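You operate a simulated robot arm through the tools that you are given. There is no shell and no other tool.

The job below is to be done with a simulated robot arm. You get a single attempt, and the scene is never put back.

Task
Tip the sugar from the cup into the red square jar, close it and label it.
Fine: all of it; cup back on the table. Set down upright: measuring cup.

The check looks at the end state, three seconds after you hand in, the way a careful person would. Anything else that was tipped, shoved, dropped, spilled or broken makes it a failure.

Robot
A 6-joint arm with a two-finger parallel gripper, fixed in place. Base frame: the origin is at the foot of the arm, x ahead of it, y to its left, z up; the work surface is at about z = 0. Lengths are in cm, angles in degrees, forces in N, time in s.
With the tool pointing down near the work surface it reaches from about 14 to 58 cm from the base axis. Its first joint turns from -66.0 to 66.0 degrees. Payload 2.1 kg.
The tool frame sits at the grasp point between the pads (the TCP): z along the fingers, y along the line on which they close. The tips reach 3 cm beyond it. Largest opening 9.4 cm; finger width 2.8, thickness 1; the body of the gripper, 5 by 9.6 cm, starts 5.5 cm behind the TCP.
Orientation is that of the tool frame in the base frame, as a unit quaternion [w, x, y, z]. With the fingers straight down and closing along the base's y, the tool's x points along the base's -x, its y along +y and its z along -z.

Tools
- The arm moves only by the tool play_rows. Its argument "rows" is a list of rows, each a list of 7 numbers: the shift along the base's x, y, z in units of 50 mm (1.0 is 50 mm), then the turn, a rotation vector about the base's x, y, z in units of 8 degrees (1.0 is 8 degrees), then the gripper command, from -1 (shut) to 1 (fully open), values between in proportion. In form: [[tx, ty, tz, ax, ay, az, grip], ...]. A call has 1 to 20 rows; each row shifts and turns the commanded pose from where the row before left it. A call with a number of a shift or a turn outside -1 to 1 is refused whole. Rows are played at 5 a second. More than 5 cm and 8.6 degrees between two rows, or a gripper value outside its range, and nothing of the call is played. A pose out of reach is approached as far as the arm can. The call stops where the force on the tool passes 40 N (or 10 N more than at its start, if that is more) or the arm is blocked; 0.2 s more then pass. The fingers move at their own pace (about 7.2 cm/s each) and stop on an object; they squeeze with about 41 N. The grip force told is the motor's: it shows also when the fingers shut on nothing. Time passes only in rows, and 0.2 s behind the last, so rows that do not move let the fingers close. It gives the time, the measured TCP pose, the force on the tool (base axes), the opening and the grip force at its end, in the units of the frame above (readings bear some noise), with the torque about the TCP (base axes, N m) and any sound that the robot's microphone picked up, and new pictures: "show" is both (left out), scene, wrist or none.
- Cameras (640 x 400 px; columns grow to the right, rows downward): "scene" is fixed at [4.97, -36.4, 49.95]; the picture's right is [0.84, -0.55, 0.00], its down [-0.23, -0.36, -0.90] and it looks along [0.50, 0.76, -0.43] (base axes); focal length 214 px, centre (320, 200). "wrist" rides on the gripper at [7.6, 1.4, -10.2] in the tool frame; the picture's right is [-0.18, 0.98, 0.00], its down [-0.75, -0.14, -0.64] and it looks along [-0.63, -0.12, 0.77] (tool axes); focal length 243 px, centre (320, 200).
- measure_at(camera, pixels): for up to 12 pixels [column, row] of the newest picture of that camera ("zoom" is the newest enlarged one), the place [x, y, z] in the base frame of the surface seen there, good to about 0.2 cm. The clock stands still meanwhile.
- close_up(camera, box): a new picture of the part [left, top, right, bottom] of that camera's present view, enlarged. The clock stands still meanwhile.
- hand_in(): hands the job in; it is judged then, once.

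Open the gripper and draw the arm clear of the work before you hand the job in, unless the task says otherwise.

The tools are called after "Request:" as a command line: name --pt "numbers of a row" for each row, then --argument value for the rest, lists and objects as JSON in quotes. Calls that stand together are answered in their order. play_rows: Moves the arm, as the interface text tells. Its arguments: {"type":"object","properties":{"rows":{"type":"array"},"show":{"type":"string","enum":["both","scene","wrist","none"]}},"required":["rows"]} The other tools are called the same way: measure_at (camera, pixels) gives the place of the surface under pixels of a picture; close_up (camera, box) takes an enlarged picture of a part of a camera's view; hand_in () hands the job in.

At the start:

```text
time_s: 0.0
position: [36.29, -1.55, 41.52]
tool_rot: [0.0, 0.001, 1.0, 0.0]
force: [0.5, 0.6, 0.8]
ft_torque: [0.01, 0.03, 0.02]
gripper_width: 9.38
gripper_force: 0.1
```

scene: 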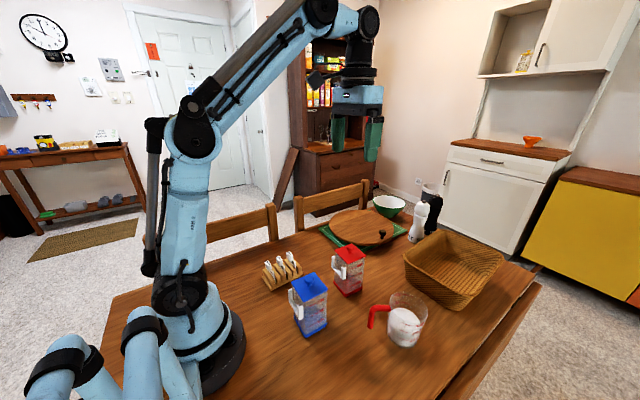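
wrist: 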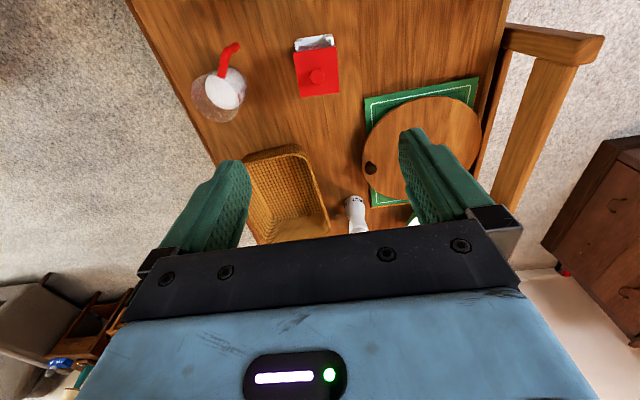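

I'll first look closely at the cup, the red jar and the other things on the table (scene about columns 260-520, rows 180-350).

Request:
close_up --camera "scene" --box '[250, 220, 450, 350]'

Request:
close_up --camera "wrist" --box '[170, 10, 370, 140]'

```text
3.08 times, centred on (350, 285) of scene
```

zoom: 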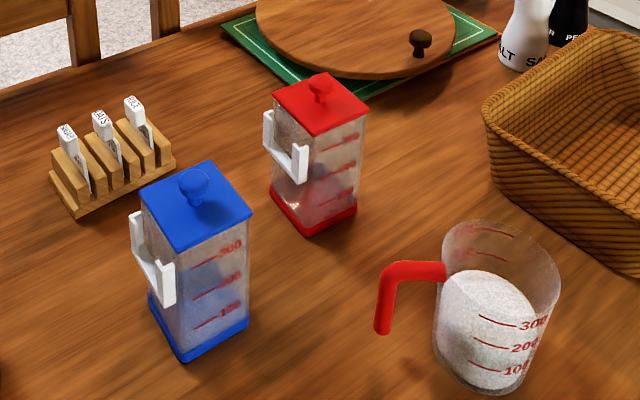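

```text
3.08 times, centred on (270, 75) of wrist
```

zoom: 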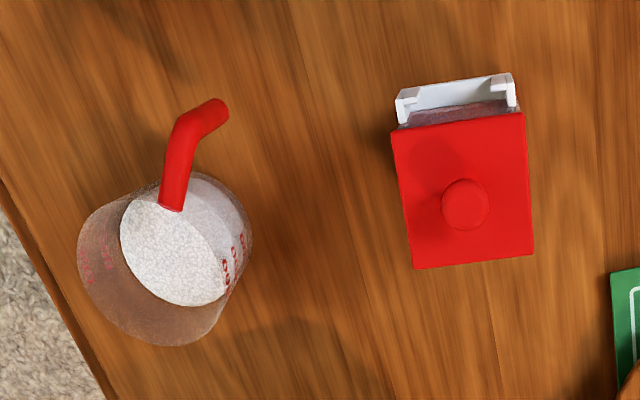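

The jars have a white pocket on their near side and the rack holds lettered tags. I zoom in on the rack to read them and on the jars.

Request:
close_up --camera "scene" --box '[255, 245, 311, 295]'

Request:
close_up --camera "scene" --box '[320, 235, 380, 305]'

Request:
measure_at --camera "scene" --pixels '[[350, 249], [345, 258], [363, 258], [347, 245], [336, 249], [345, 290], [361, 284], [338, 262], [344, 274], [333, 259]]'

```text
8.00 times, centred on (283, 270) of scene
```

zoom: 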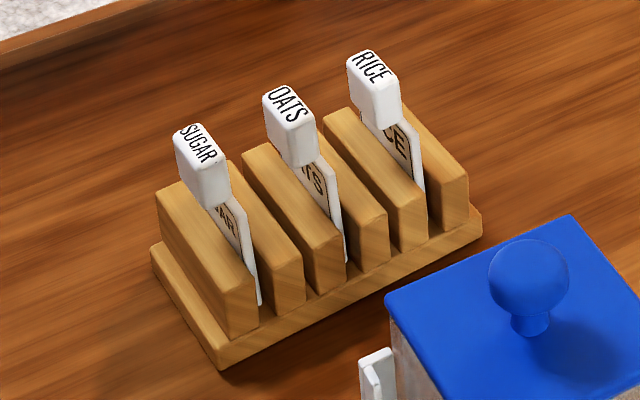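

```text
5.71 times, centred on (350, 270) of scene
```

zoom: 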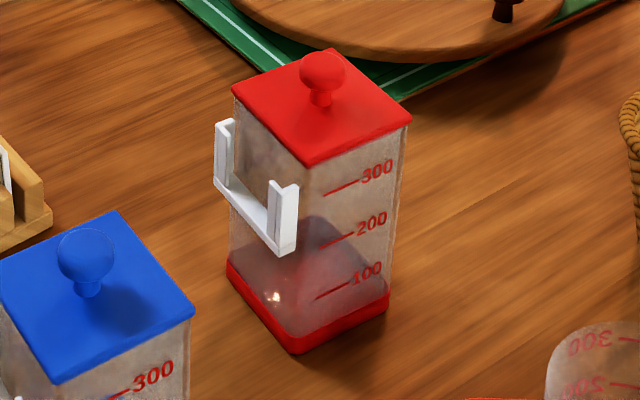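

```text
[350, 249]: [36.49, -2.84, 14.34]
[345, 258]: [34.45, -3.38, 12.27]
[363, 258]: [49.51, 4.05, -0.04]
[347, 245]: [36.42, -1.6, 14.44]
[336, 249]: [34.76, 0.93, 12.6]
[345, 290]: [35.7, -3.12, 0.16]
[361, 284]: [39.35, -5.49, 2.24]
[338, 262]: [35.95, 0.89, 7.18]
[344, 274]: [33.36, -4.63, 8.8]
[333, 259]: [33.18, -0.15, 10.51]
```

The SUGAR tag is the left one in the rack (scene about 270,265). Now I measure points on the red jar in the present zoom: lid corners, knob, pocket.

Request:
measure_at --camera "zoom" --pixels '[[240, 88], [303, 158], [402, 118], [335, 55], [322, 70], [319, 98], [224, 130], [285, 195], [252, 195], [221, 180], [288, 245], [294, 345]]'

Request:
measure_at --camera "scene" --pixels '[[272, 263], [281, 259], [290, 253], [266, 277], [274, 288], [313, 276], [303, 290], [326, 291], [405, 300], [372, 312], [388, 306]]'

```text
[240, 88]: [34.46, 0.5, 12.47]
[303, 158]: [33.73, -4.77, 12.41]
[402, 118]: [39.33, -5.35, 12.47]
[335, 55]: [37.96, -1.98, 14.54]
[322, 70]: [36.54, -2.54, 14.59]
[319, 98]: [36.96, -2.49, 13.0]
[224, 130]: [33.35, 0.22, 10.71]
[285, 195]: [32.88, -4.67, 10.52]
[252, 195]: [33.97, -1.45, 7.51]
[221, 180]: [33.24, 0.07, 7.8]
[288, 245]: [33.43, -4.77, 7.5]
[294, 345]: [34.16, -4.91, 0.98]
```

```text
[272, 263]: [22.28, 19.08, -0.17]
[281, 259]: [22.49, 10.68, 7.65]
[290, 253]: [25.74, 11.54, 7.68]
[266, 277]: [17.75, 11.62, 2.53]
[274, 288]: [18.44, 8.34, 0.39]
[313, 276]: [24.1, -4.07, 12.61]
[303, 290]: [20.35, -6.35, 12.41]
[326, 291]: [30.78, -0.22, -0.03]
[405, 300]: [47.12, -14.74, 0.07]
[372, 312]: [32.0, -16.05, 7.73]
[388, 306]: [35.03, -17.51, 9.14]
```

The red jar's lid is about 5.7 cm square centred near (36.7,-2.4) with top at z 12.4 and knob top at 14.6; the tag text faces the base side. Next I zoom in on the cup and the rack to measure them.

Request:
close_up --camera "scene" --box '[360, 280, 440, 355]'

Request:
measure_at --camera "scene" --pixels '[[370, 311], [368, 328], [376, 306], [385, 307], [391, 309], [393, 295], [410, 292], [426, 305], [424, 318], [408, 348], [392, 335], [390, 325]]'

Request:
measure_at --camera "wrist" --pixels '[[237, 45], [226, 58], [224, 72], [230, 66], [195, 90], [215, 120], [240, 110], [248, 85], [225, 95], [318, 77], [298, 42], [331, 42]]'

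```text
5.33 times, centred on (400, 318) of scene
```

zoom: 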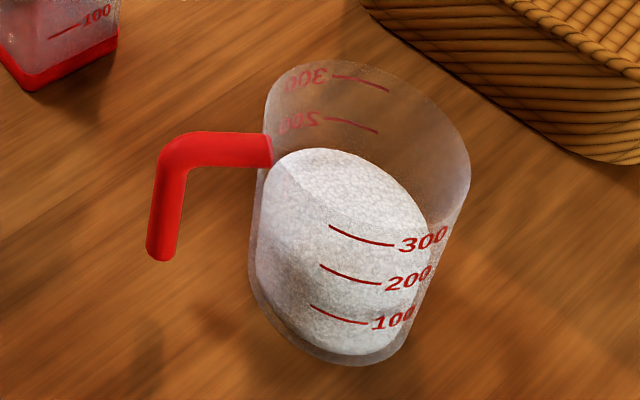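

```text
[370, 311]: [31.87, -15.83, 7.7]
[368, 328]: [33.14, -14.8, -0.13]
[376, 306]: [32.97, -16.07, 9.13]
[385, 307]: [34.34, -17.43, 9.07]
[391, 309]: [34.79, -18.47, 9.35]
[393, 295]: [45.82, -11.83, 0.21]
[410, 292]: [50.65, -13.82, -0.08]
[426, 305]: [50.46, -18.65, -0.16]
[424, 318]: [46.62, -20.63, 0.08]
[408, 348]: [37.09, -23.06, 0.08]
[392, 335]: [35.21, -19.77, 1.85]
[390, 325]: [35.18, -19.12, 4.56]
```

```text
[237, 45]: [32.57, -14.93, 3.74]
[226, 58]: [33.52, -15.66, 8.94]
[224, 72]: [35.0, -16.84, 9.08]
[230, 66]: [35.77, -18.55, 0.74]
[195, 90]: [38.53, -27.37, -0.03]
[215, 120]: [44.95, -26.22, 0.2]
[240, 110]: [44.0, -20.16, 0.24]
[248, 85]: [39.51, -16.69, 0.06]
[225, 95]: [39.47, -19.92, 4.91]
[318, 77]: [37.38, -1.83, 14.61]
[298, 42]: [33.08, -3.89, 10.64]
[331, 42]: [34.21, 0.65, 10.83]
```

The cup's wall is seen through, so I zoom again on the cup and measure the sugar's edge and the red handle to get its centre and radius.

Request:
close_up --camera "scene" --box '[360, 280, 440, 355]'

Request:
measure_at --camera "zoom" --pixels '[[275, 170], [315, 152], [350, 155], [390, 180], [420, 215], [430, 250], [270, 240], [262, 280], [340, 350], [400, 340], [290, 190], [350, 200]]'

Request:
measure_at --camera "zoom" --pixels '[[268, 150], [230, 135], [190, 135], [180, 150], [160, 160], [170, 180], [155, 200], [170, 200], [150, 250], [160, 255], [175, 235], [230, 150]]'

```text
5.33 times, centred on (400, 318) of scene
```

zoom: 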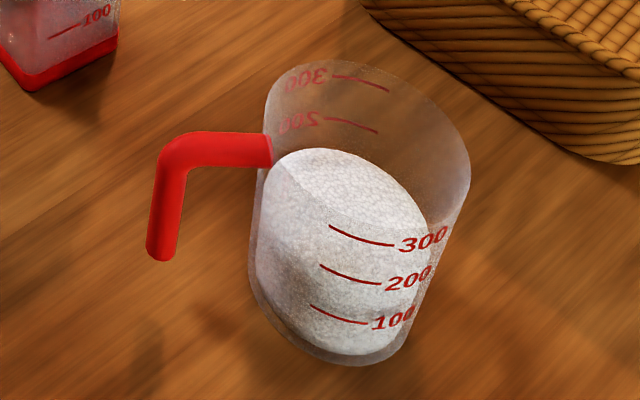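

```text
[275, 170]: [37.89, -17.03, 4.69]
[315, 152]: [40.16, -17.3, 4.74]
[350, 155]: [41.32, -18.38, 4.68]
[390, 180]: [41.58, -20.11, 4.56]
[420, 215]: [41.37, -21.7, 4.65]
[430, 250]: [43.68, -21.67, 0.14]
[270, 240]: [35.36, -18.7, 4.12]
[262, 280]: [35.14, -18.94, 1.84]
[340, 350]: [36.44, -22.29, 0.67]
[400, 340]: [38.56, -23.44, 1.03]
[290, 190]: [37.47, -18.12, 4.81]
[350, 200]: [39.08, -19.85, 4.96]
```

```text
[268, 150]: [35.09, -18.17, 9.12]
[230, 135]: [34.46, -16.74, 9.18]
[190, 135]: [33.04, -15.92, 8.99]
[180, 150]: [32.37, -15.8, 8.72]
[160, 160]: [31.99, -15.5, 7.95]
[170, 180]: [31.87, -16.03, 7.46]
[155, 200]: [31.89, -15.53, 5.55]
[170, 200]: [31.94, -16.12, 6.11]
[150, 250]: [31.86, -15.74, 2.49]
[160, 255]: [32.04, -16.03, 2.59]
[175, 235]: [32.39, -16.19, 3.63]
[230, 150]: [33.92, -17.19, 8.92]
```

Cup: centre about (38.4,-20.1), outer radius about 3.8, sugar top z 4.7, handle bar top z 9.1 running at azimuth about 145° out to a leg at (32.3,-15.5). Now I check the rack close up and look for free table to lay the lid down (around scene 320,265 and 375,285).

Request:
close_up --camera "scene" --box '[255, 245, 311, 295]'

Request:
measure_at --camera "zoom" --pixels '[[180, 130], [215, 160], [195, 140], [180, 175], [225, 205], [228, 175], [240, 220], [258, 300], [205, 170], [150, 250], [220, 365], [478, 235]]'

Request:
measure_at --camera "scene" --pixels '[[320, 260], [315, 250], [325, 230], [340, 236], [370, 248], [385, 262], [404, 262], [412, 285], [370, 285], [310, 280], [383, 235], [418, 228]]'

```text
8.00 times, centred on (283, 270) of scene
```

zoom: 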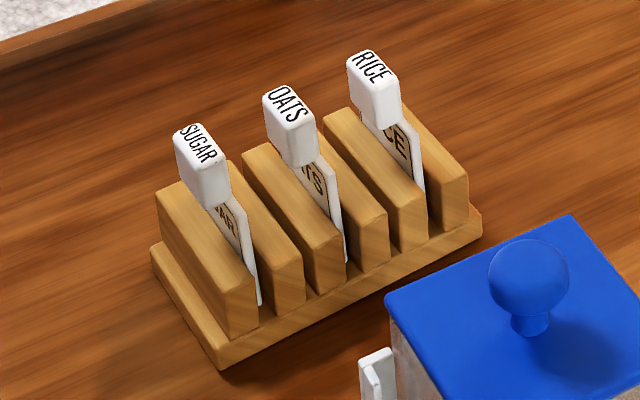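

```text
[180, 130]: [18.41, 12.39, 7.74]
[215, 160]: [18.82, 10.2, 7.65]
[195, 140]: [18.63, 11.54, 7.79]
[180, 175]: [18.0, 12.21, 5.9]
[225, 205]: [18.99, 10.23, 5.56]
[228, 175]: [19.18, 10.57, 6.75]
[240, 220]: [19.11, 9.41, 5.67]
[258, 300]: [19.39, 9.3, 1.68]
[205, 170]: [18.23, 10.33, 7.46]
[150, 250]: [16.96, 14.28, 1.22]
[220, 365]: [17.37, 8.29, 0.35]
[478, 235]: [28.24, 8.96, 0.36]
```

```text
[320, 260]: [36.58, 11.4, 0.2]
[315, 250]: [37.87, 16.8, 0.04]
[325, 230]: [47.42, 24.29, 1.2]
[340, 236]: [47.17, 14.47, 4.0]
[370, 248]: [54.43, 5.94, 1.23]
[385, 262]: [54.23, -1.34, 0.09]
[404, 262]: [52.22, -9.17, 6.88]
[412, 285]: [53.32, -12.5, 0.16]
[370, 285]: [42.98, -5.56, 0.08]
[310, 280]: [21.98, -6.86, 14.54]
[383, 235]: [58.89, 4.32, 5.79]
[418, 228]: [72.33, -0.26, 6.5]
```

SUGAR tag: block z 5.7–7.7, about y 10.1–12.4, x 18.1–19.2; free table around (37,11) for the lid. I go down over the red jar's knob, turning about -6° to match the jar, to look from nearer.

Request:
play_rows --pt "0.08 -0.18 -0.8 0 0 -0.4 1" --pt "0 0 -0.8 0 0 -0.4 1" --pt "0 0 -0.8 0 0 0 1" --pt "0 0 -0.8 0 0 0 1" --pt "0 0 -0.6 0 0 0 1" --pt "0 0 -0.3 0 0 0 1" --pt "0 0 0 0 0 0 1"

```text
time_s: 1.6
position: [36.62, -2.49, 21.07]
tool_rot: [0.0, 0.056, 0.998, -0.001]
force: [-0.7, -0.3, -0.6]
ft_torque: [0.0, -0.02, -0.02]
gripper_width: 9.39
gripper_force: 0.0
```

scene: 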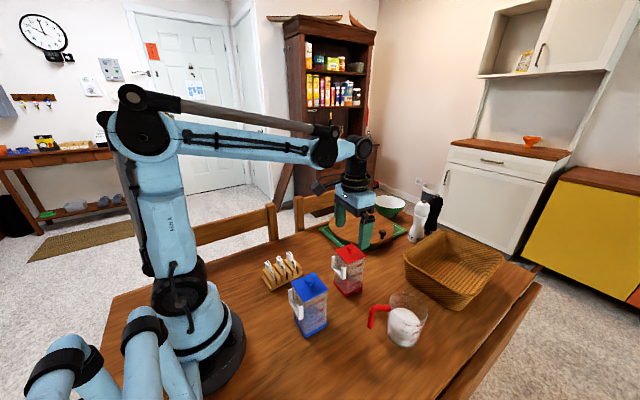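
wrist: 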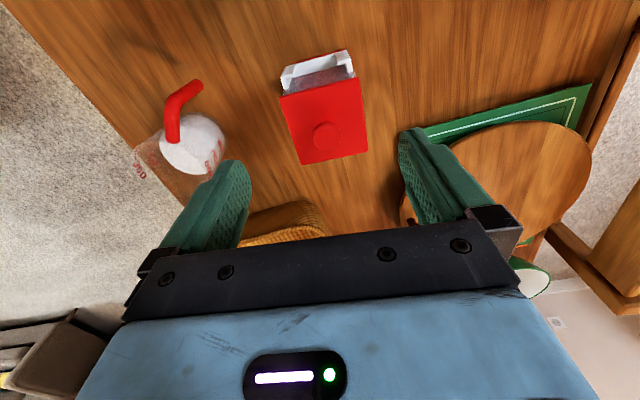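

The gripper is over the jar at z 21; the knob sits at wrist pixel (327,135). I measure the lid corners and the knob from here.

Request:
measure_at --camera "wrist" --pixels '[[284, 97], [359, 80], [366, 152], [303, 163], [327, 130], [327, 124], [322, 140], [286, 70], [350, 55], [281, 82], [354, 72], [318, 65]]'

Request:
close_up --camera "wrist" --box '[130, 30, 390, 190]'

Request:
measure_at --camera "scene" --pixels '[[349, 249], [347, 252], [349, 255], [336, 250], [345, 262], [363, 256]]'

```text
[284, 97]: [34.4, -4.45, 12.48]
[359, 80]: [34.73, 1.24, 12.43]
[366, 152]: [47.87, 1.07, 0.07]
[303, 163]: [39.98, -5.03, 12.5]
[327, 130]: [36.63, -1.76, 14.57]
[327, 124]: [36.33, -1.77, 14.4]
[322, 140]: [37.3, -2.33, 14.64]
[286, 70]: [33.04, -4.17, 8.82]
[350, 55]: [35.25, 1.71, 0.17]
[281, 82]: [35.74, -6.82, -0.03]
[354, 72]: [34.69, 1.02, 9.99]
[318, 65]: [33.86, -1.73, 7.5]
```

```text
2.46 times, centred on (260, 110) of wrist
```

zoom: 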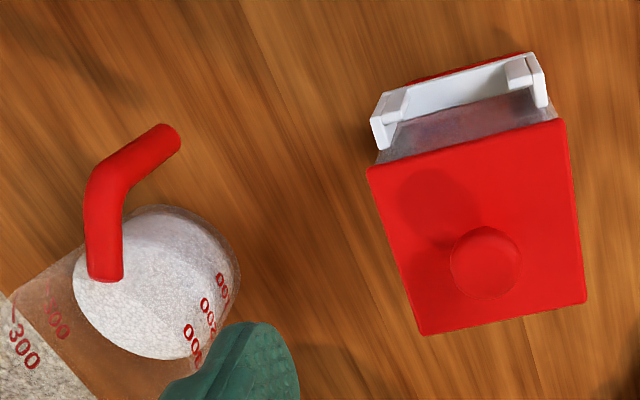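

```text
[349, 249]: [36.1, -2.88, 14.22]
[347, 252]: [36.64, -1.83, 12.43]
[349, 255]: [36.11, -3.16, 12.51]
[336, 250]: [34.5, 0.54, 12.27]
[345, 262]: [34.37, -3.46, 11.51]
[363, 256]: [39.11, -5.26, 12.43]
```

The knob centre works out to about (37.15,-2.1), z about 13.7. I shift over it and go down to TCP z 16 with the fingers part-closed (about 4 cm), then check before gripping.

Request:
play_rows --pt "0.106 0.078 0 0 0 0 -0.1" --pt "0 0 -0.4 0 0 0 -0.1" --pt "0 0 -0.35 0 0 0 -0.1" --pt "0 0 -0.26 0 0 0 -0.1" --pt "0 0 0 0 0 0 -0.1"

Request:
close_up --camera "scene" --box '[310, 215, 390, 295]'

Request:
close_up --camera "wrist" --box '[230, 70, 430, 210]'

```text
time_s: 2.8
position: [37.24, -2.05, 16.01]
tool_rot: [0.0, 0.055, 0.998, 0.0]
force: [-0.9, 0.0, -1.2]
ft_torque: [0.01, 0.05, 0.0]
gripper_width: 4.24
gripper_force: 0.0
```

scene: 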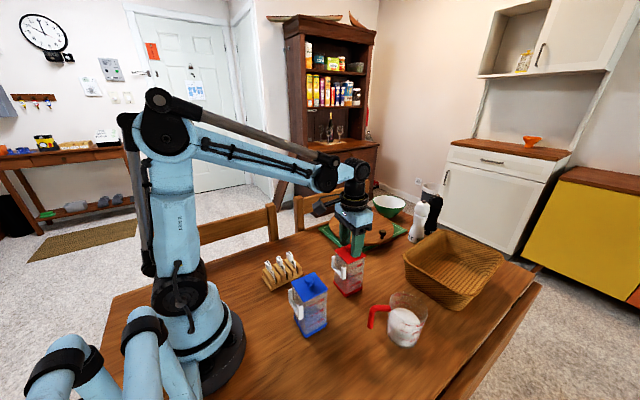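
wrist: 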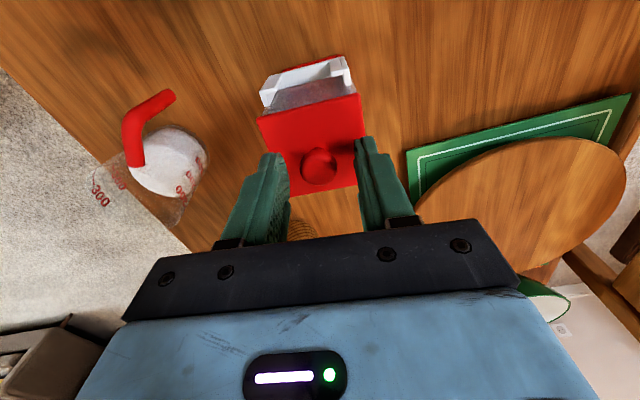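

```text
5.00 times, centred on (350, 255) of scene
```

zoom: 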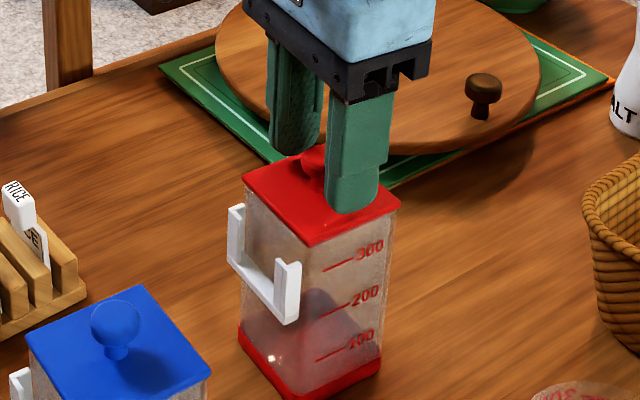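

```text
2.86 times, centred on (330, 140) of wrist
```

zoom: 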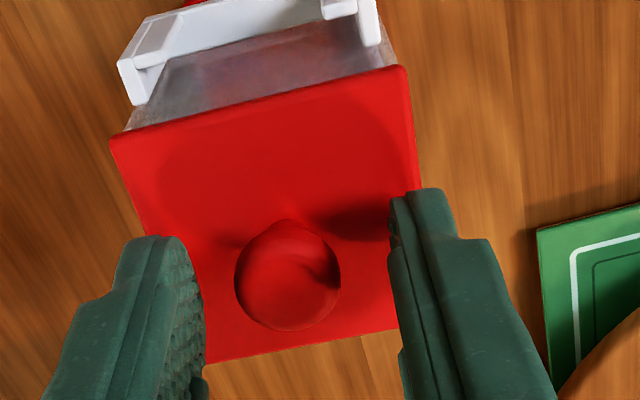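

The knob is centred between the fingertips (wrist zoom: knob at 288, tips at 200 and 390). I close on it.

Request:
play_rows --pt "0 0 0 0 0 0 -0.4" --pt "0 0 0 0 0 0 -0.7" --pt "0 0 0 0 0 0 -1" --pt "0 0 0 0 0 0 -1" --pt "0 0 0 0 0 0 -1" --show "wrist"

```text
time_s: 4.0
position: [37.23, -2.08, 16.0]
tool_rot: [0.0, 0.056, 0.998, 0.0]
force: [-0.2, -1.2, 0.6]
ft_torque: [0.01, -0.03, -0.01]
gripper_width: 1.6
gripper_force: 40.7
heard: snap
```

wrist: 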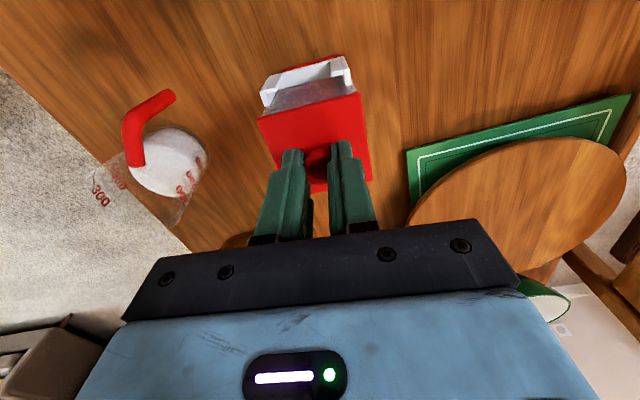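

Grip is 1.6 cm wide with 40.7 N, and a snap was heard as the fingers met the knob. I lift slowly straight up and watch.

Request:
play_rows --pt "0 0 0.06 0 0 0 -1" --pt "0 0 0.1 0 0 0 -1" --pt "0 0 0.15 0 0 0 -1" --pt "0 0 0.2 0 0 0 -1" --pt "0 0 0.3 0 0 0 -1" --pt "0 0 0 0 0 0 -1"

Request:
close_up --camera "scene" --box '[310, 205, 390, 305]'

```text
time_s: 5.4
position: [37.25, -2.08, 20.01]
tool_rot: [0.0, 0.055, 0.998, 0.0]
force: [0.7, 0.0, -0.1]
ft_torque: [0.03, -0.02, 0.05]
gripper_width: 1.74
gripper_force: 40.8
```

scene: 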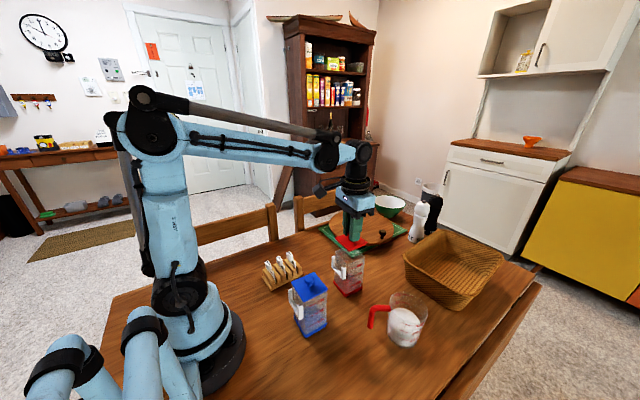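
wrist: 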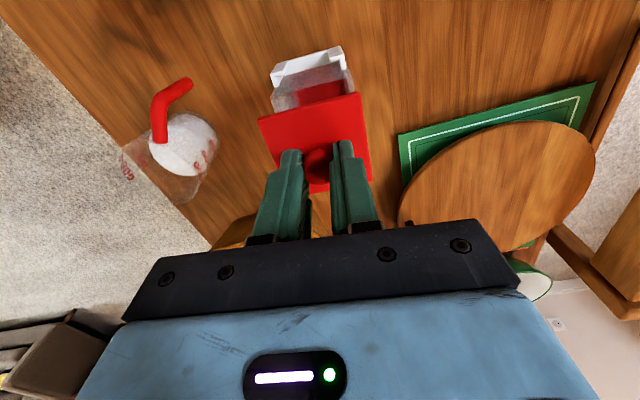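

```text
4.00 times, centred on (350, 255) of scene
```

zoom: 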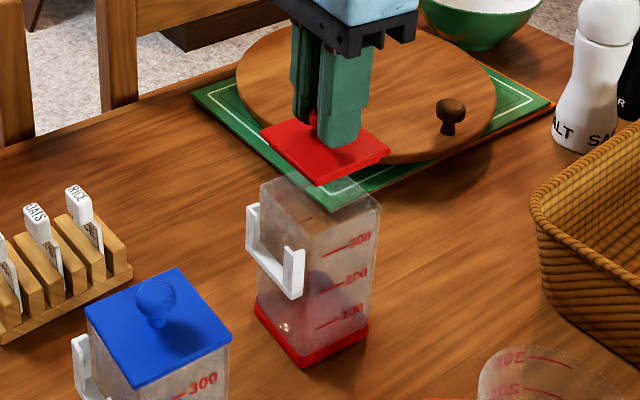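

The lid came off cleanly and the jar stands in place. I carry the lid to the free spot near (37,10.5) and look at its underside height on the way.

Request:
play_rows --pt "0 0.4 0.1 0 0 0 -1" --pt "0 0.6 0 0 0 0 -1" --pt "0 0.6 0 0 0 0 -1" --pt "0 0.6 -0.2 0 0 0 -1" --pt "0 0.3 -0.5 0 0 0 -1" --pt "0 0 -0.6 0 0 0 -1" --pt "0 0 -0.6 0 0 0 -1" --pt "0 0 -0.4 0 0 0 -1" --pt "0 0 0 0 0 0 -1"

Request:
close_up --camera "scene" --box '[280, 215, 380, 305]'

```text
time_s: 7.4
position: [37.11, 10.46, 8.99]
tool_rot: [0.0, 0.056, 0.998, 0.0]
force: [0.9, -0.2, 0.9]
ft_torque: [0.0, 0.01, -0.02]
gripper_width: 1.76
gripper_force: 40.8
```

scene: 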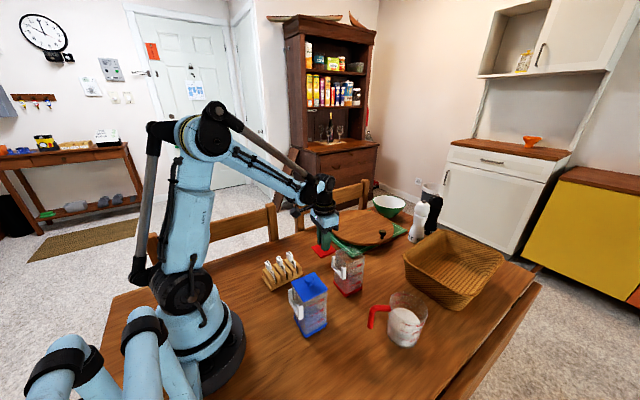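
wrist: 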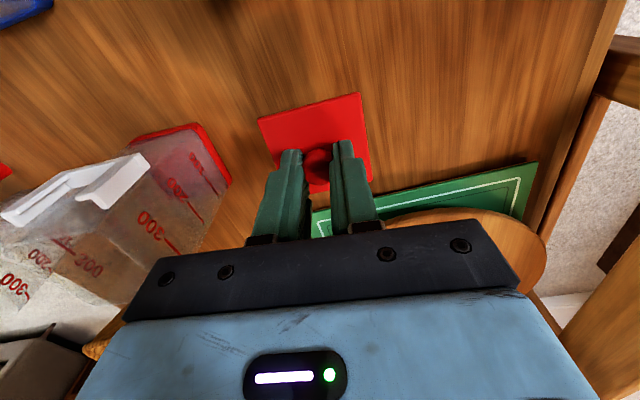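

```text
4.44 times, centred on (330, 260) of scene
```

zoom: 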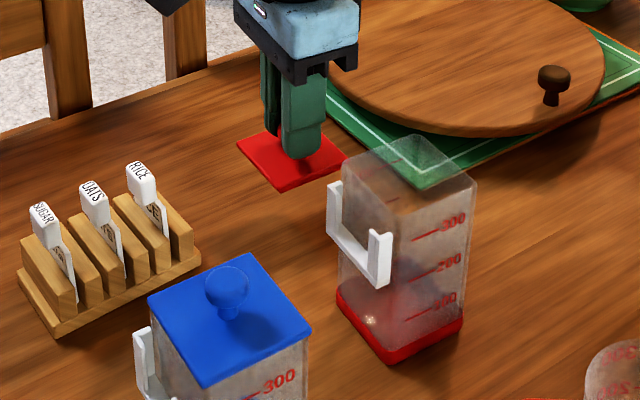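

The lid hangs level above clear wood at (37.1,10.5). I lower it in steps toward the table and then in small ones to feel contact.

Request:
play_rows --pt "0 0 -0.3 0 0 0 -1" --pt "0 0 -0.3 0 0 0 -1" --pt "0 0 -0.15 0 0 0 -1" --pt "0 0 0 0 0 0 -1" --show "scene"

Request:
close_up --camera "scene" --box '[300, 220, 360, 275]'

```text
time_s: 8.4
position: [37.23, 10.49, 5.29]
tool_rot: [0.0, 0.056, 0.998, 0.0]
force: [0.4, 0.0, -0.7]
ft_torque: [0.0, -0.01, 0.0]
gripper_width: 1.74
gripper_force: 41.3
```

scene: 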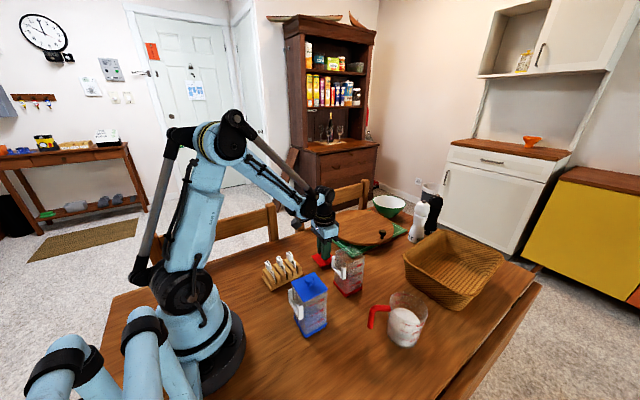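

```text
7.27 times, centred on (330, 248) of scene
```

zoom: 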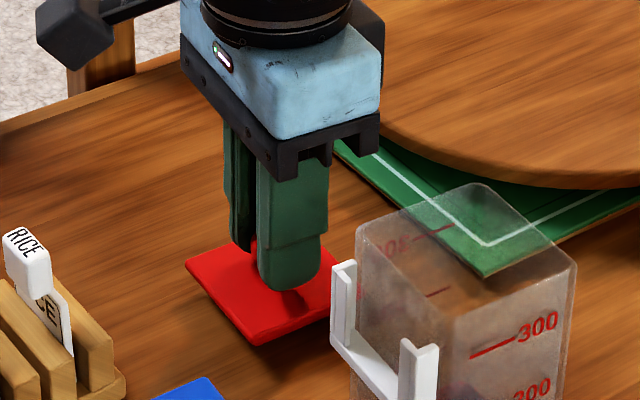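

The lid is about 1 cm above the table. I go down in 2 mm steps to feel contact.

Request:
play_rows --pt "0 0 -0.06 0 0 0 -1" --pt "0 0 -0.04 0 0 0 -1" --pt "0 0 -0.04 0 0 0 -1" --pt "0 0 0 0 0 0 -1" --show "scene"

Request:
close_up --camera "scene" --box '[300, 220, 360, 275]'

```text
time_s: 9.3
position: [37.17, 10.35, 4.68]
tool_rot: [0.0, 0.055, 0.998, 0.0]
force: [-0.4, -0.7, 14.2]
ft_torque: [0.0, -0.01, 0.02]
gripper_width: 1.74
gripper_force: 41.3
stopped in row 4: the force on the tool passed its limit at 42 N (the readings are from after the stop); the commanded pose is now the measured one
```

scene: 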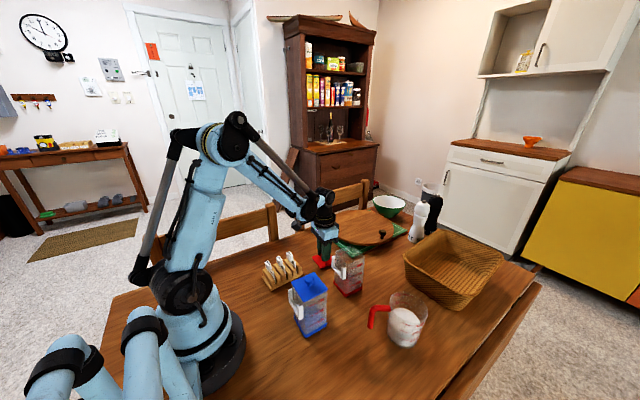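

```text
7.27 times, centred on (330, 248) of scene
```

zoom: 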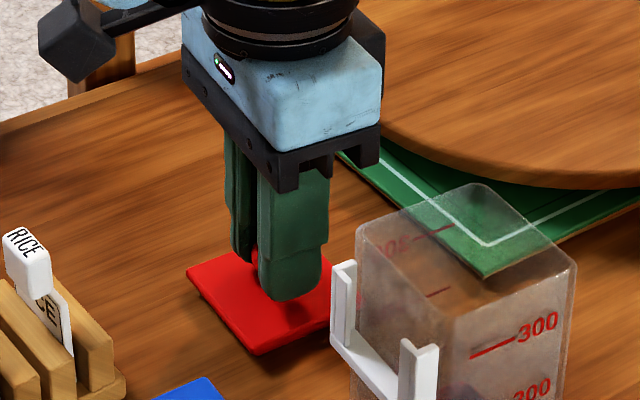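

The table is felt at TCP z 4.68, so the lid is down. I open the fingers gently, then rise straight up.

Request:
play_rows --pt "0 0 0.01 0 0 0 -0.5" --pt "0 0 0 0 0 0 -0.2" --pt "0 0 0 0 0 0 -0.1" --pt "0 0 0 0 0 0 -0.1" --show "wrist"

```text
time_s: 10.3
position: [37.27, 10.39, 4.64]
tool_rot: [-0.001, 0.056, 0.998, 0.0]
force: [-0.8, 0.7, -0.2]
ft_torque: [0.0, 0.02, 0.02]
gripper_width: 4.22
gripper_force: 0.2
```

wrist: 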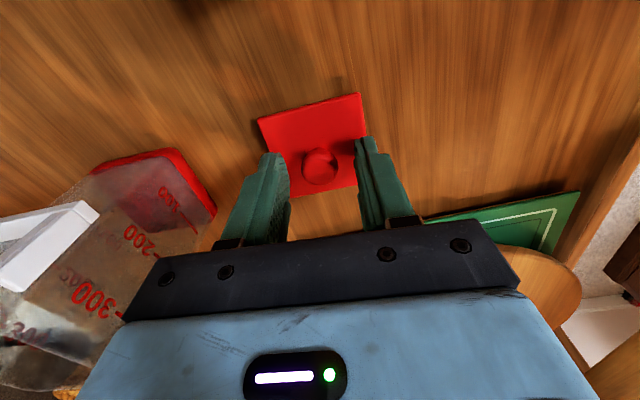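

The lid is released and lies flat. I rise straight up and move to where the wrist camera can look squarely at the cup and handle.

Request:
play_rows --pt "0 0 0.4 0 0 0 -0.1" --pt "0 0 0.8 0 0 0 -0.1" --pt "0 0 0.9 0 0 0 0.2" --pt "0 0 0.9 0 0 0 0.5" --pt "0 0 0.9 0 0 0 1" --pt "0 0 0.6 0 0 0 1" --pt "-0.473 -0.747 0 0 0 -0.444 1" --pt "-0.473 -0.747 0 0 0 -0.444 1" --pt "-0.473 -0.747 0 0 0 -0.444 1" --pt "-0.473 -0.747 0 0 0 -0.444 1" --pt "-0.473 -0.747 0 0 0 -0.444 1" --pt "-0.473 -0.747 0 0 0 -0.444 1" --pt "0 0 0 0 0 0 1"

```text
time_s: 13.1
position: [22.9, -12.05, 27.19]
tool_rot: [0.0, 0.238, 0.971, 0.0]
force: [-0.4, 0.0, 0.2]
ft_torque: [0.02, -0.02, 0.03]
gripper_width: 9.38
gripper_force: 0.0
```

scene: 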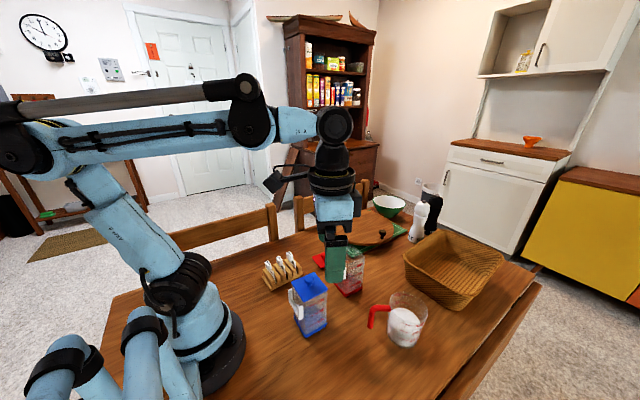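
wrist: 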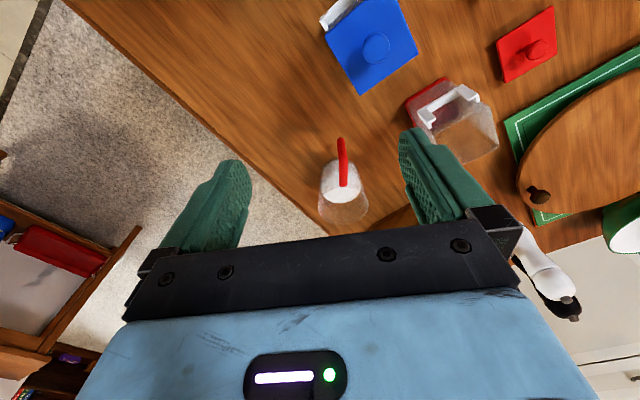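

The cup stands clear with its handle toward the base; the arm carries the wrist camera on a bracket (scene 272,180), so a low flat tool pose needs care. Before choosing a grasp for pouring I test, in free air here, how far the tool can roll about its own axis.

Request:
play_rows --pt "0 0 0.4 0 0 1 1" --pt "0 0 0.4 0 0 1 1" --pt "0 0 0 0 0 1 1" --pt "0 0 0 0 0 1 1" --pt "0 0 0 0 0 1 1" --pt "0 0 0 0 0 1 1" --pt "0 0 0 0 0 1 1" --pt "0 0 0 0 0 1 1" --pt "0 0 0 0 0 1 1" --pt "0 0 0 0 0 1 1" --pt "0 0 0 0 0 1 1" --pt "0 0 0 0 0 1 1" --pt "0 0 0 0 0 1 1" --pt "0 0 0 0 0 1 1" --pt "0 0 0 0 0 1 1" --pt "0 0 0 0 0 1 1" --pt "0 0 0 0 0 1 1" --pt "0 0 0 0 0 1 1" --pt "0 0 0 0 0 1 1" --pt "0 0 0 0 0 1 1"

Request:
measure_at --camera "scene" --pixels '[[292, 283], [303, 299], [328, 288], [316, 273], [300, 335], [326, 330], [293, 308]]'

```text
time_s: 17.3
position: [23.09, -12.07, 31.23]
tool_rot: [0.0, 0.915, -0.403, 0.0]
force: [0.3, 0.4, -0.3]
ft_torque: [-0.02, -0.01, -0.02]
gripper_width: 9.41
gripper_force: 0.1
```

scene: 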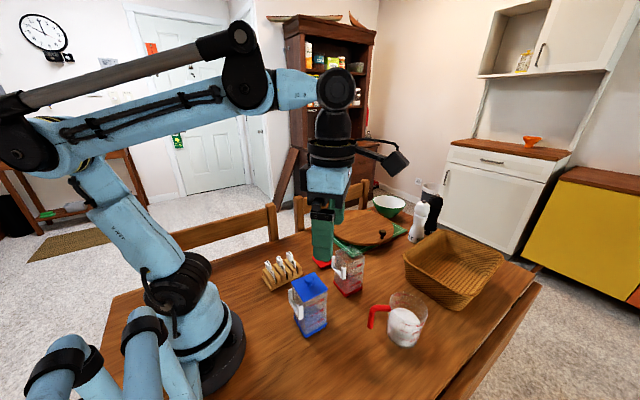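
wrist: 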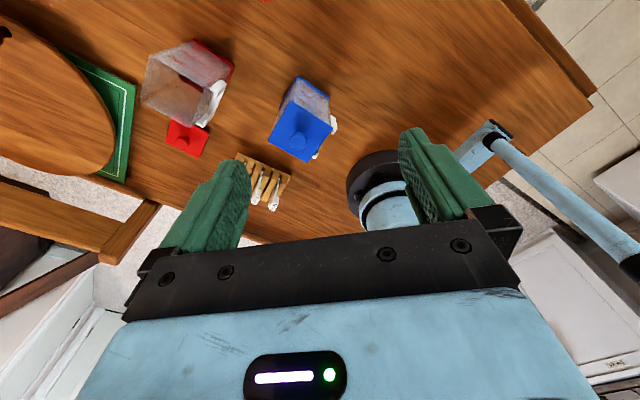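

```text
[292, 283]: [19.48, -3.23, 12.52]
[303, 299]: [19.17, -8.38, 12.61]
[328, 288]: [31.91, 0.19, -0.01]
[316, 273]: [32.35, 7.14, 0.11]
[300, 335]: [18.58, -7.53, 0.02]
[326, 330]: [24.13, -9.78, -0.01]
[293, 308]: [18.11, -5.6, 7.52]
```

The tool followed the full 160° roll. I test a bit further, and measured the blue jar's lid corner at about (19.2,-8.4).

Request:
play_rows --pt "0 0 0 0 0 1 1" --pt "0 0 0 0 0 1 1" --pt "0 0 0 0 0 1 1" --pt "0 0 0 0 0 1 1" --pt "0 0 0 0 0 1 1" --pt "0 0 0 0 0 0 1" --show "none"

```text
time_s: 18.7
position: [25.43, -0.28, 31.26]
tool_rot: [0.002, 0.998, -0.069, 0.0]
force: [0.0, 0.3, -0.6]
ft_torque: [-0.05, 0.0, -0.03]
gripper_width: 9.36
gripper_force: 0.0
out of reach, approached as far as the arm can: row 2, 3, 4, 5
```

J6 gives out near 172°, so a roll of up to about 150–165° is usable. I turn back to the neutral roll at the same spot and then study the cup's rim in enlarged views.

Request:
play_rows --pt "0 0 0 0 0 -1 1" --pt "0 0 0 0 0 -1 1" --pt "0 0 0 0 0 -1 1" --pt "0 0 0 0 0 -1 1" --pt "0 0 0 0 0 -1 1" --pt "0 0 0 0 0 -1 1" --pt "0 0 0 0 0 -1 1" --pt "0 0 0 0 0 -1 1" --pt "0 0 0 0 0 -1 1" --pt "0 0 0 0 0 -1 1" --pt "0 0 0 0 0 -1 1" --pt "0 0 0 0 0 -1 1" --pt "0 0 0 0 0 -1 1" --pt "0 0 0 0 0 -1 1" --pt "0 0 0 0 0 -1 1" --pt "0 0 0 0 0 -1 1" --pt "0 0 0 0 0 -1 1" --pt "0 0 0 0 0 -1 1" --pt "0 0 0 0 0 -1 1" --pt "0 0 0 0 0 -1 1" --show "none"

Request:
close_up --camera "scene" --box '[376, 282, 440, 354]'

```text
time_s: 22.9
position: [25.61, -0.16, 31.19]
tool_rot: [0.0, -0.105, 0.994, 0.001]
force: [-0.5, 0.5, 0.7]
ft_torque: [0.02, -0.01, 0.01]
gripper_width: 9.42
gripper_force: 0.0
```

```text
5.56 times, centred on (408, 318) of scene
```

zoom: 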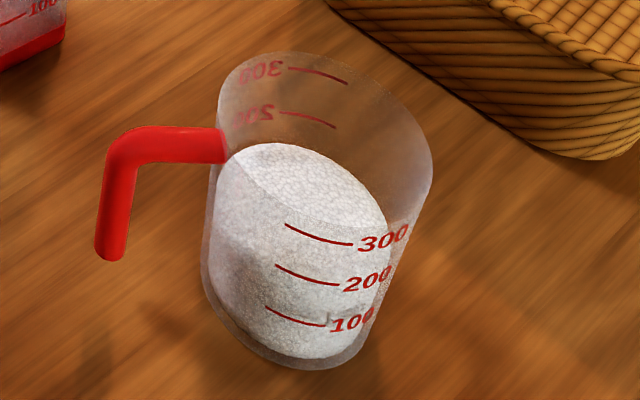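

The cup measures about 3.35 cm radius at the base and 3.85 at the rim, rim z about 10; its handle points at the base, which blocks a side grip on its body. My idea is to first turn the cup by a top-down grip, then grip it from the side for pouring; I test that side pose (tool pointing at azimuth 35°, 30° below level) in free air above the cup.

Request:
play_rows --pt "0.427 -0.667 -0.107 0 0 0.479 1" --pt "0.427 -0.667 -0.107 0 0 0.479 1" --pt "0.427 -0.667 -0.107 0 0 0.479 1" --pt "0.427 -0.667 -0.107 0 0 0.479 1" --pt "0.427 -0.667 -0.107 0 0 0.479 1" --pt "0.427 -0.667 -0.107 0 0 0.479 1" --pt "0 0 0 0.538 -0.768 0 1" --pt "0 0 0 0.538 -0.768 0 1" --pt "0 0 0 0.538 -0.768 0 1" --pt "0 0 0 0.538 -0.768 0 1" --pt "0 0 0 0.538 -0.768 0 1" --pt "0 0 0 0.538 -0.768 0 1" --pt "0 0 0 0.538 -0.768 0 1" --pt "0 0 0 0.538 -0.768 0 1" --pt "0 0 0 0 0 0 1"

```text
time_s: 26.1
position: [38.4, -20.24, 28.12]
tool_rot: [0.478, -0.262, 0.825, 0.15]
force: [0.2, 0.5, 0.3]
ft_torque: [0.02, -0.04, 0.01]
gripper_width: 9.39
gripper_force: 0.0
```

scene: 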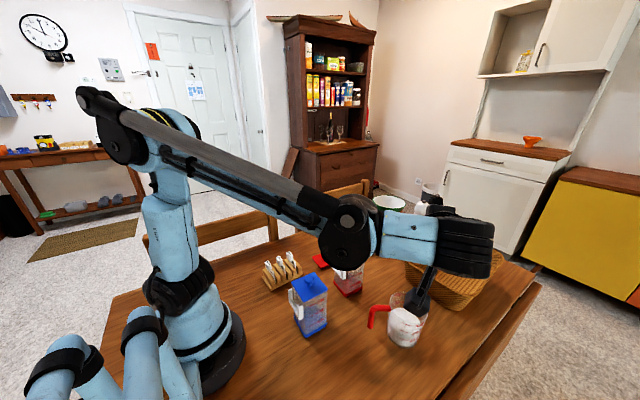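
wrist: 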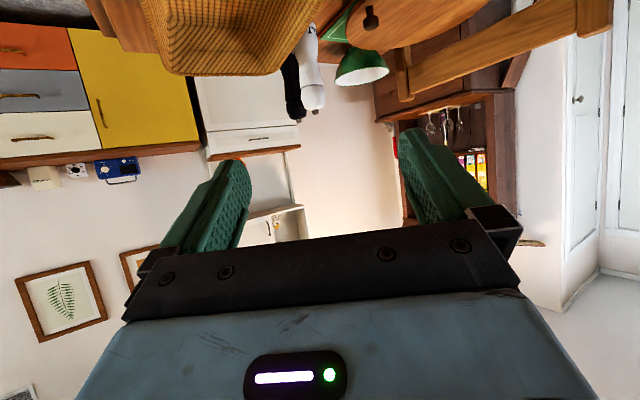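

The side pose is reached exactly. Now I test the pouring poses in free air: over to near the jar at z 28, tool level, then a 150° roll to the right.

Request:
play_rows --pt "-0.096 0.808 0 0 0 0 1" --pt "-0.096 0.808 0 0 0 0 1" --pt "-0.096 0.808 0 0 0 0 1" --pt "-0.096 0.808 0 0 0 0 1" --pt "-0.096 0.808 0 0 0 0 1" --pt "0 0 0 0.538 -0.768 0 1" --pt "0 0 0 0.538 -0.768 0 1" --pt "0 0 0 0.538 -0.768 0 1" --pt "0 0 0 0.538 -0.768 0 1" --pt "0 0 0 0 0 0 1"

```text
time_s: 28.3
position: [35.87, 0.0, 28.08]
tool_rot: [0.675, -0.214, 0.674, 0.211]
force: [0.0, 0.4, -0.4]
ft_torque: [0.0, -0.02, -0.04]
gripper_width: 9.4
gripper_force: 0.0
```

scene: 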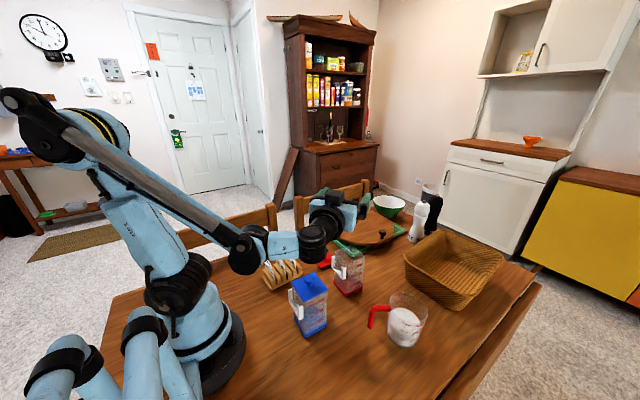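
wrist: 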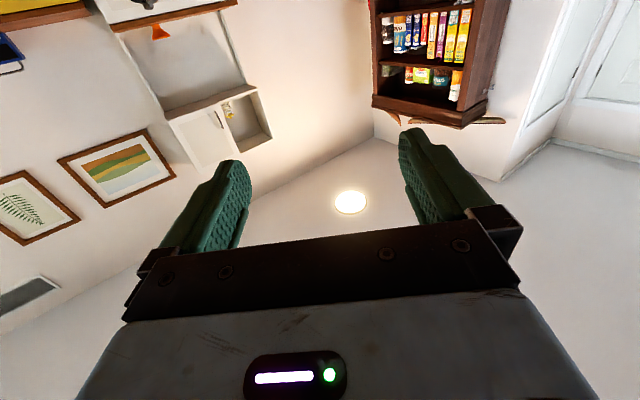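

The level pose is reached. I lower to z 21 (still well above the open jar) and test the 150° roll.

Request:
play_rows --pt "0 0 -0.7 0 0 0 1" --pt "0 0 -0.7 0 0 0 1" --pt "0 0 0 0.768 0.538 0 1" --pt "0 0 0 0.768 0.538 0 1" --pt "0 0 0 0.768 0.538 0 1" --pt "0 0 0 0.768 0.538 0 1" --pt "0 0 0 0.768 0.538 0 1" --pt "0 0 0 0.768 0.538 0 1" --pt "0 0 0 0.768 0.538 0 1" --pt "0 0 0 0.768 0.538 0 1" --pt "0 0 0 0.768 0.538 0 1" --pt "0 0 0 0.768 0.538 0 1" --pt "0 0 0 0.768 0.538 0 1" --pt "0 0 0 0.768 0.538 0 1" --pt "0 0 0 0 0 0 1"

```text
time_s: 28.9
position: [36.13, -0.26, 21.91]
tool_rot: [0.681, -0.201, 0.669, 0.219]
force: [-0.4, -5.0, 49.7]
ft_torque: [-2.72, 5.33, 0.55]
gripper_width: 9.4
gripper_force: 0.0
stopped in row 3: the force on the tool passed its limit at 125 N (the readings are from after the stop); the commanded pose is now the measured one
```

scene: 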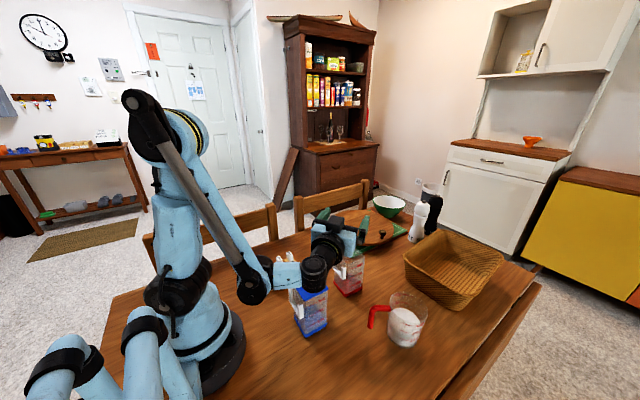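
wrist: 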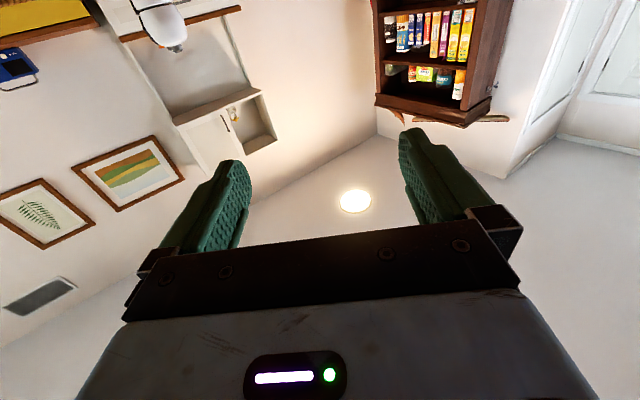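

Something under the gripper touched (force up): the camera bracket hangs 7.6 cm below the tool in this roll and came down by the blue jar. I back straight up at once and inspect.

Request:
play_rows --pt "0 0 0.3 0 0 0 1" --pt "0 0 0.6 0 0 0 1" --pt "0 0 0.6 0 0 0 1" --pt "0 0 0.2 0 0 0 1"

Request:
close_up --camera "scene" --box '[255, 240, 375, 345]'

```text
time_s: 29.9
position: [36.01, -0.12, 30.46]
tool_rot: [0.679, -0.205, 0.671, 0.217]
force: [-0.5, -0.1, 0.1]
ft_torque: [0.0, 0.0, 0.01]
gripper_width: 9.41
gripper_force: 0.0
```

scene: 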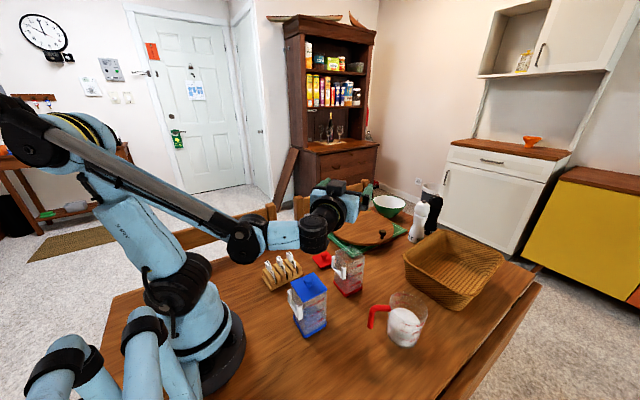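
wrist: 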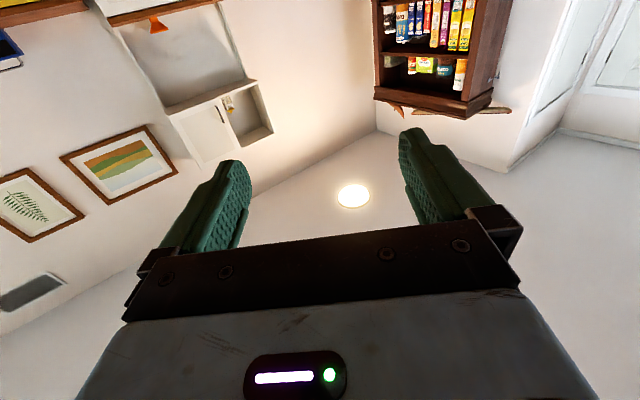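

```text
3.81 times, centred on (315, 292) of scene
```

zoom: 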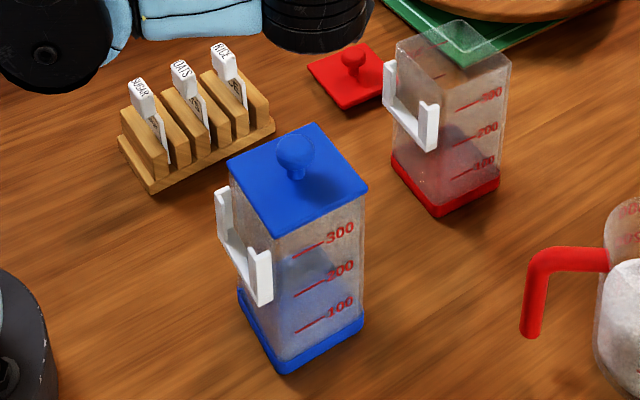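

The blue jar still stands with its lid on. I measure the same pixels as before to check whether it moved.

Request:
measure_at --camera "scene" --pixels '[[292, 283], [303, 299], [300, 335], [326, 330], [293, 308], [313, 276], [303, 290], [310, 280]]'

Request:
close_up --camera "scene" --box '[250, 220, 450, 350]'

```text
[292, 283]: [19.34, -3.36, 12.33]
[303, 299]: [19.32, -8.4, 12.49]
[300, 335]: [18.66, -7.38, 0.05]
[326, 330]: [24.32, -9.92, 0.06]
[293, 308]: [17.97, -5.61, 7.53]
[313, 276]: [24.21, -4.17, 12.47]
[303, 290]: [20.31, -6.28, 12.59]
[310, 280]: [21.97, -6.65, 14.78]
```

```text
3.08 times, centred on (350, 285) of scene
```

zoom: 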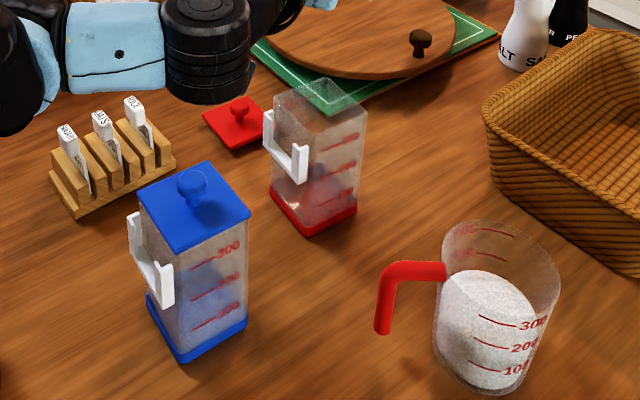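

The blue jar is where it was within about 1 mm. From now on I count the camera as a solid block and keep it above z 17 near the blue jar. I test the roll up here at z 30.

Request:
play_rows --pt "0 0 0 0.768 0.538 0 1" --pt "0 0 0 0.768 0.538 0 1" --pt "0 0 0 0.768 0.538 0 1" --pt "0 0 0 0.768 0.538 0 1" --pt "0 0 0 0.768 0.538 0 1" --pt "0 0 0 0.768 0.538 0 1" --pt "0 0 0 0.768 0.538 0 1" --pt "0 0 0 0.768 0.538 0 1" --pt "0 0 0 0.768 0.538 0 1" --pt "0 0 0 0.768 0.538 0 1" --pt "0 0 0 0.768 0.538 0 1" --pt "0 0 0 0.768 0.538 0 1" --pt "0 0 0 0 0 0 1"

```text
time_s: 32.7
position: [36.11, -0.3, 30.35]
tool_rot: [0.326, 0.337, 0.624, 0.625]
force: [0.5, 0.1, -0.3]
ft_torque: [-0.02, -0.04, 0.01]
gripper_width: 9.39
gripper_force: 0.0
```

scene: 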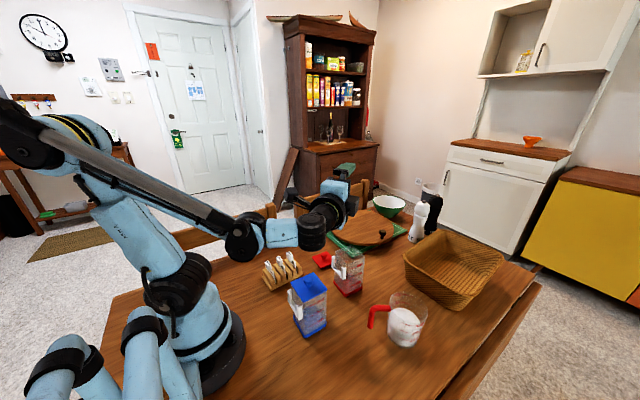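
wrist: 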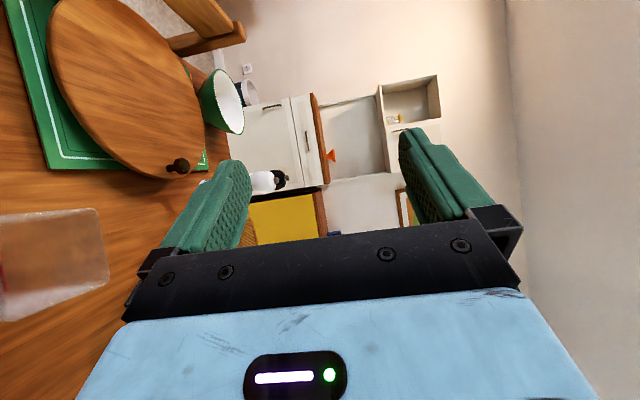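

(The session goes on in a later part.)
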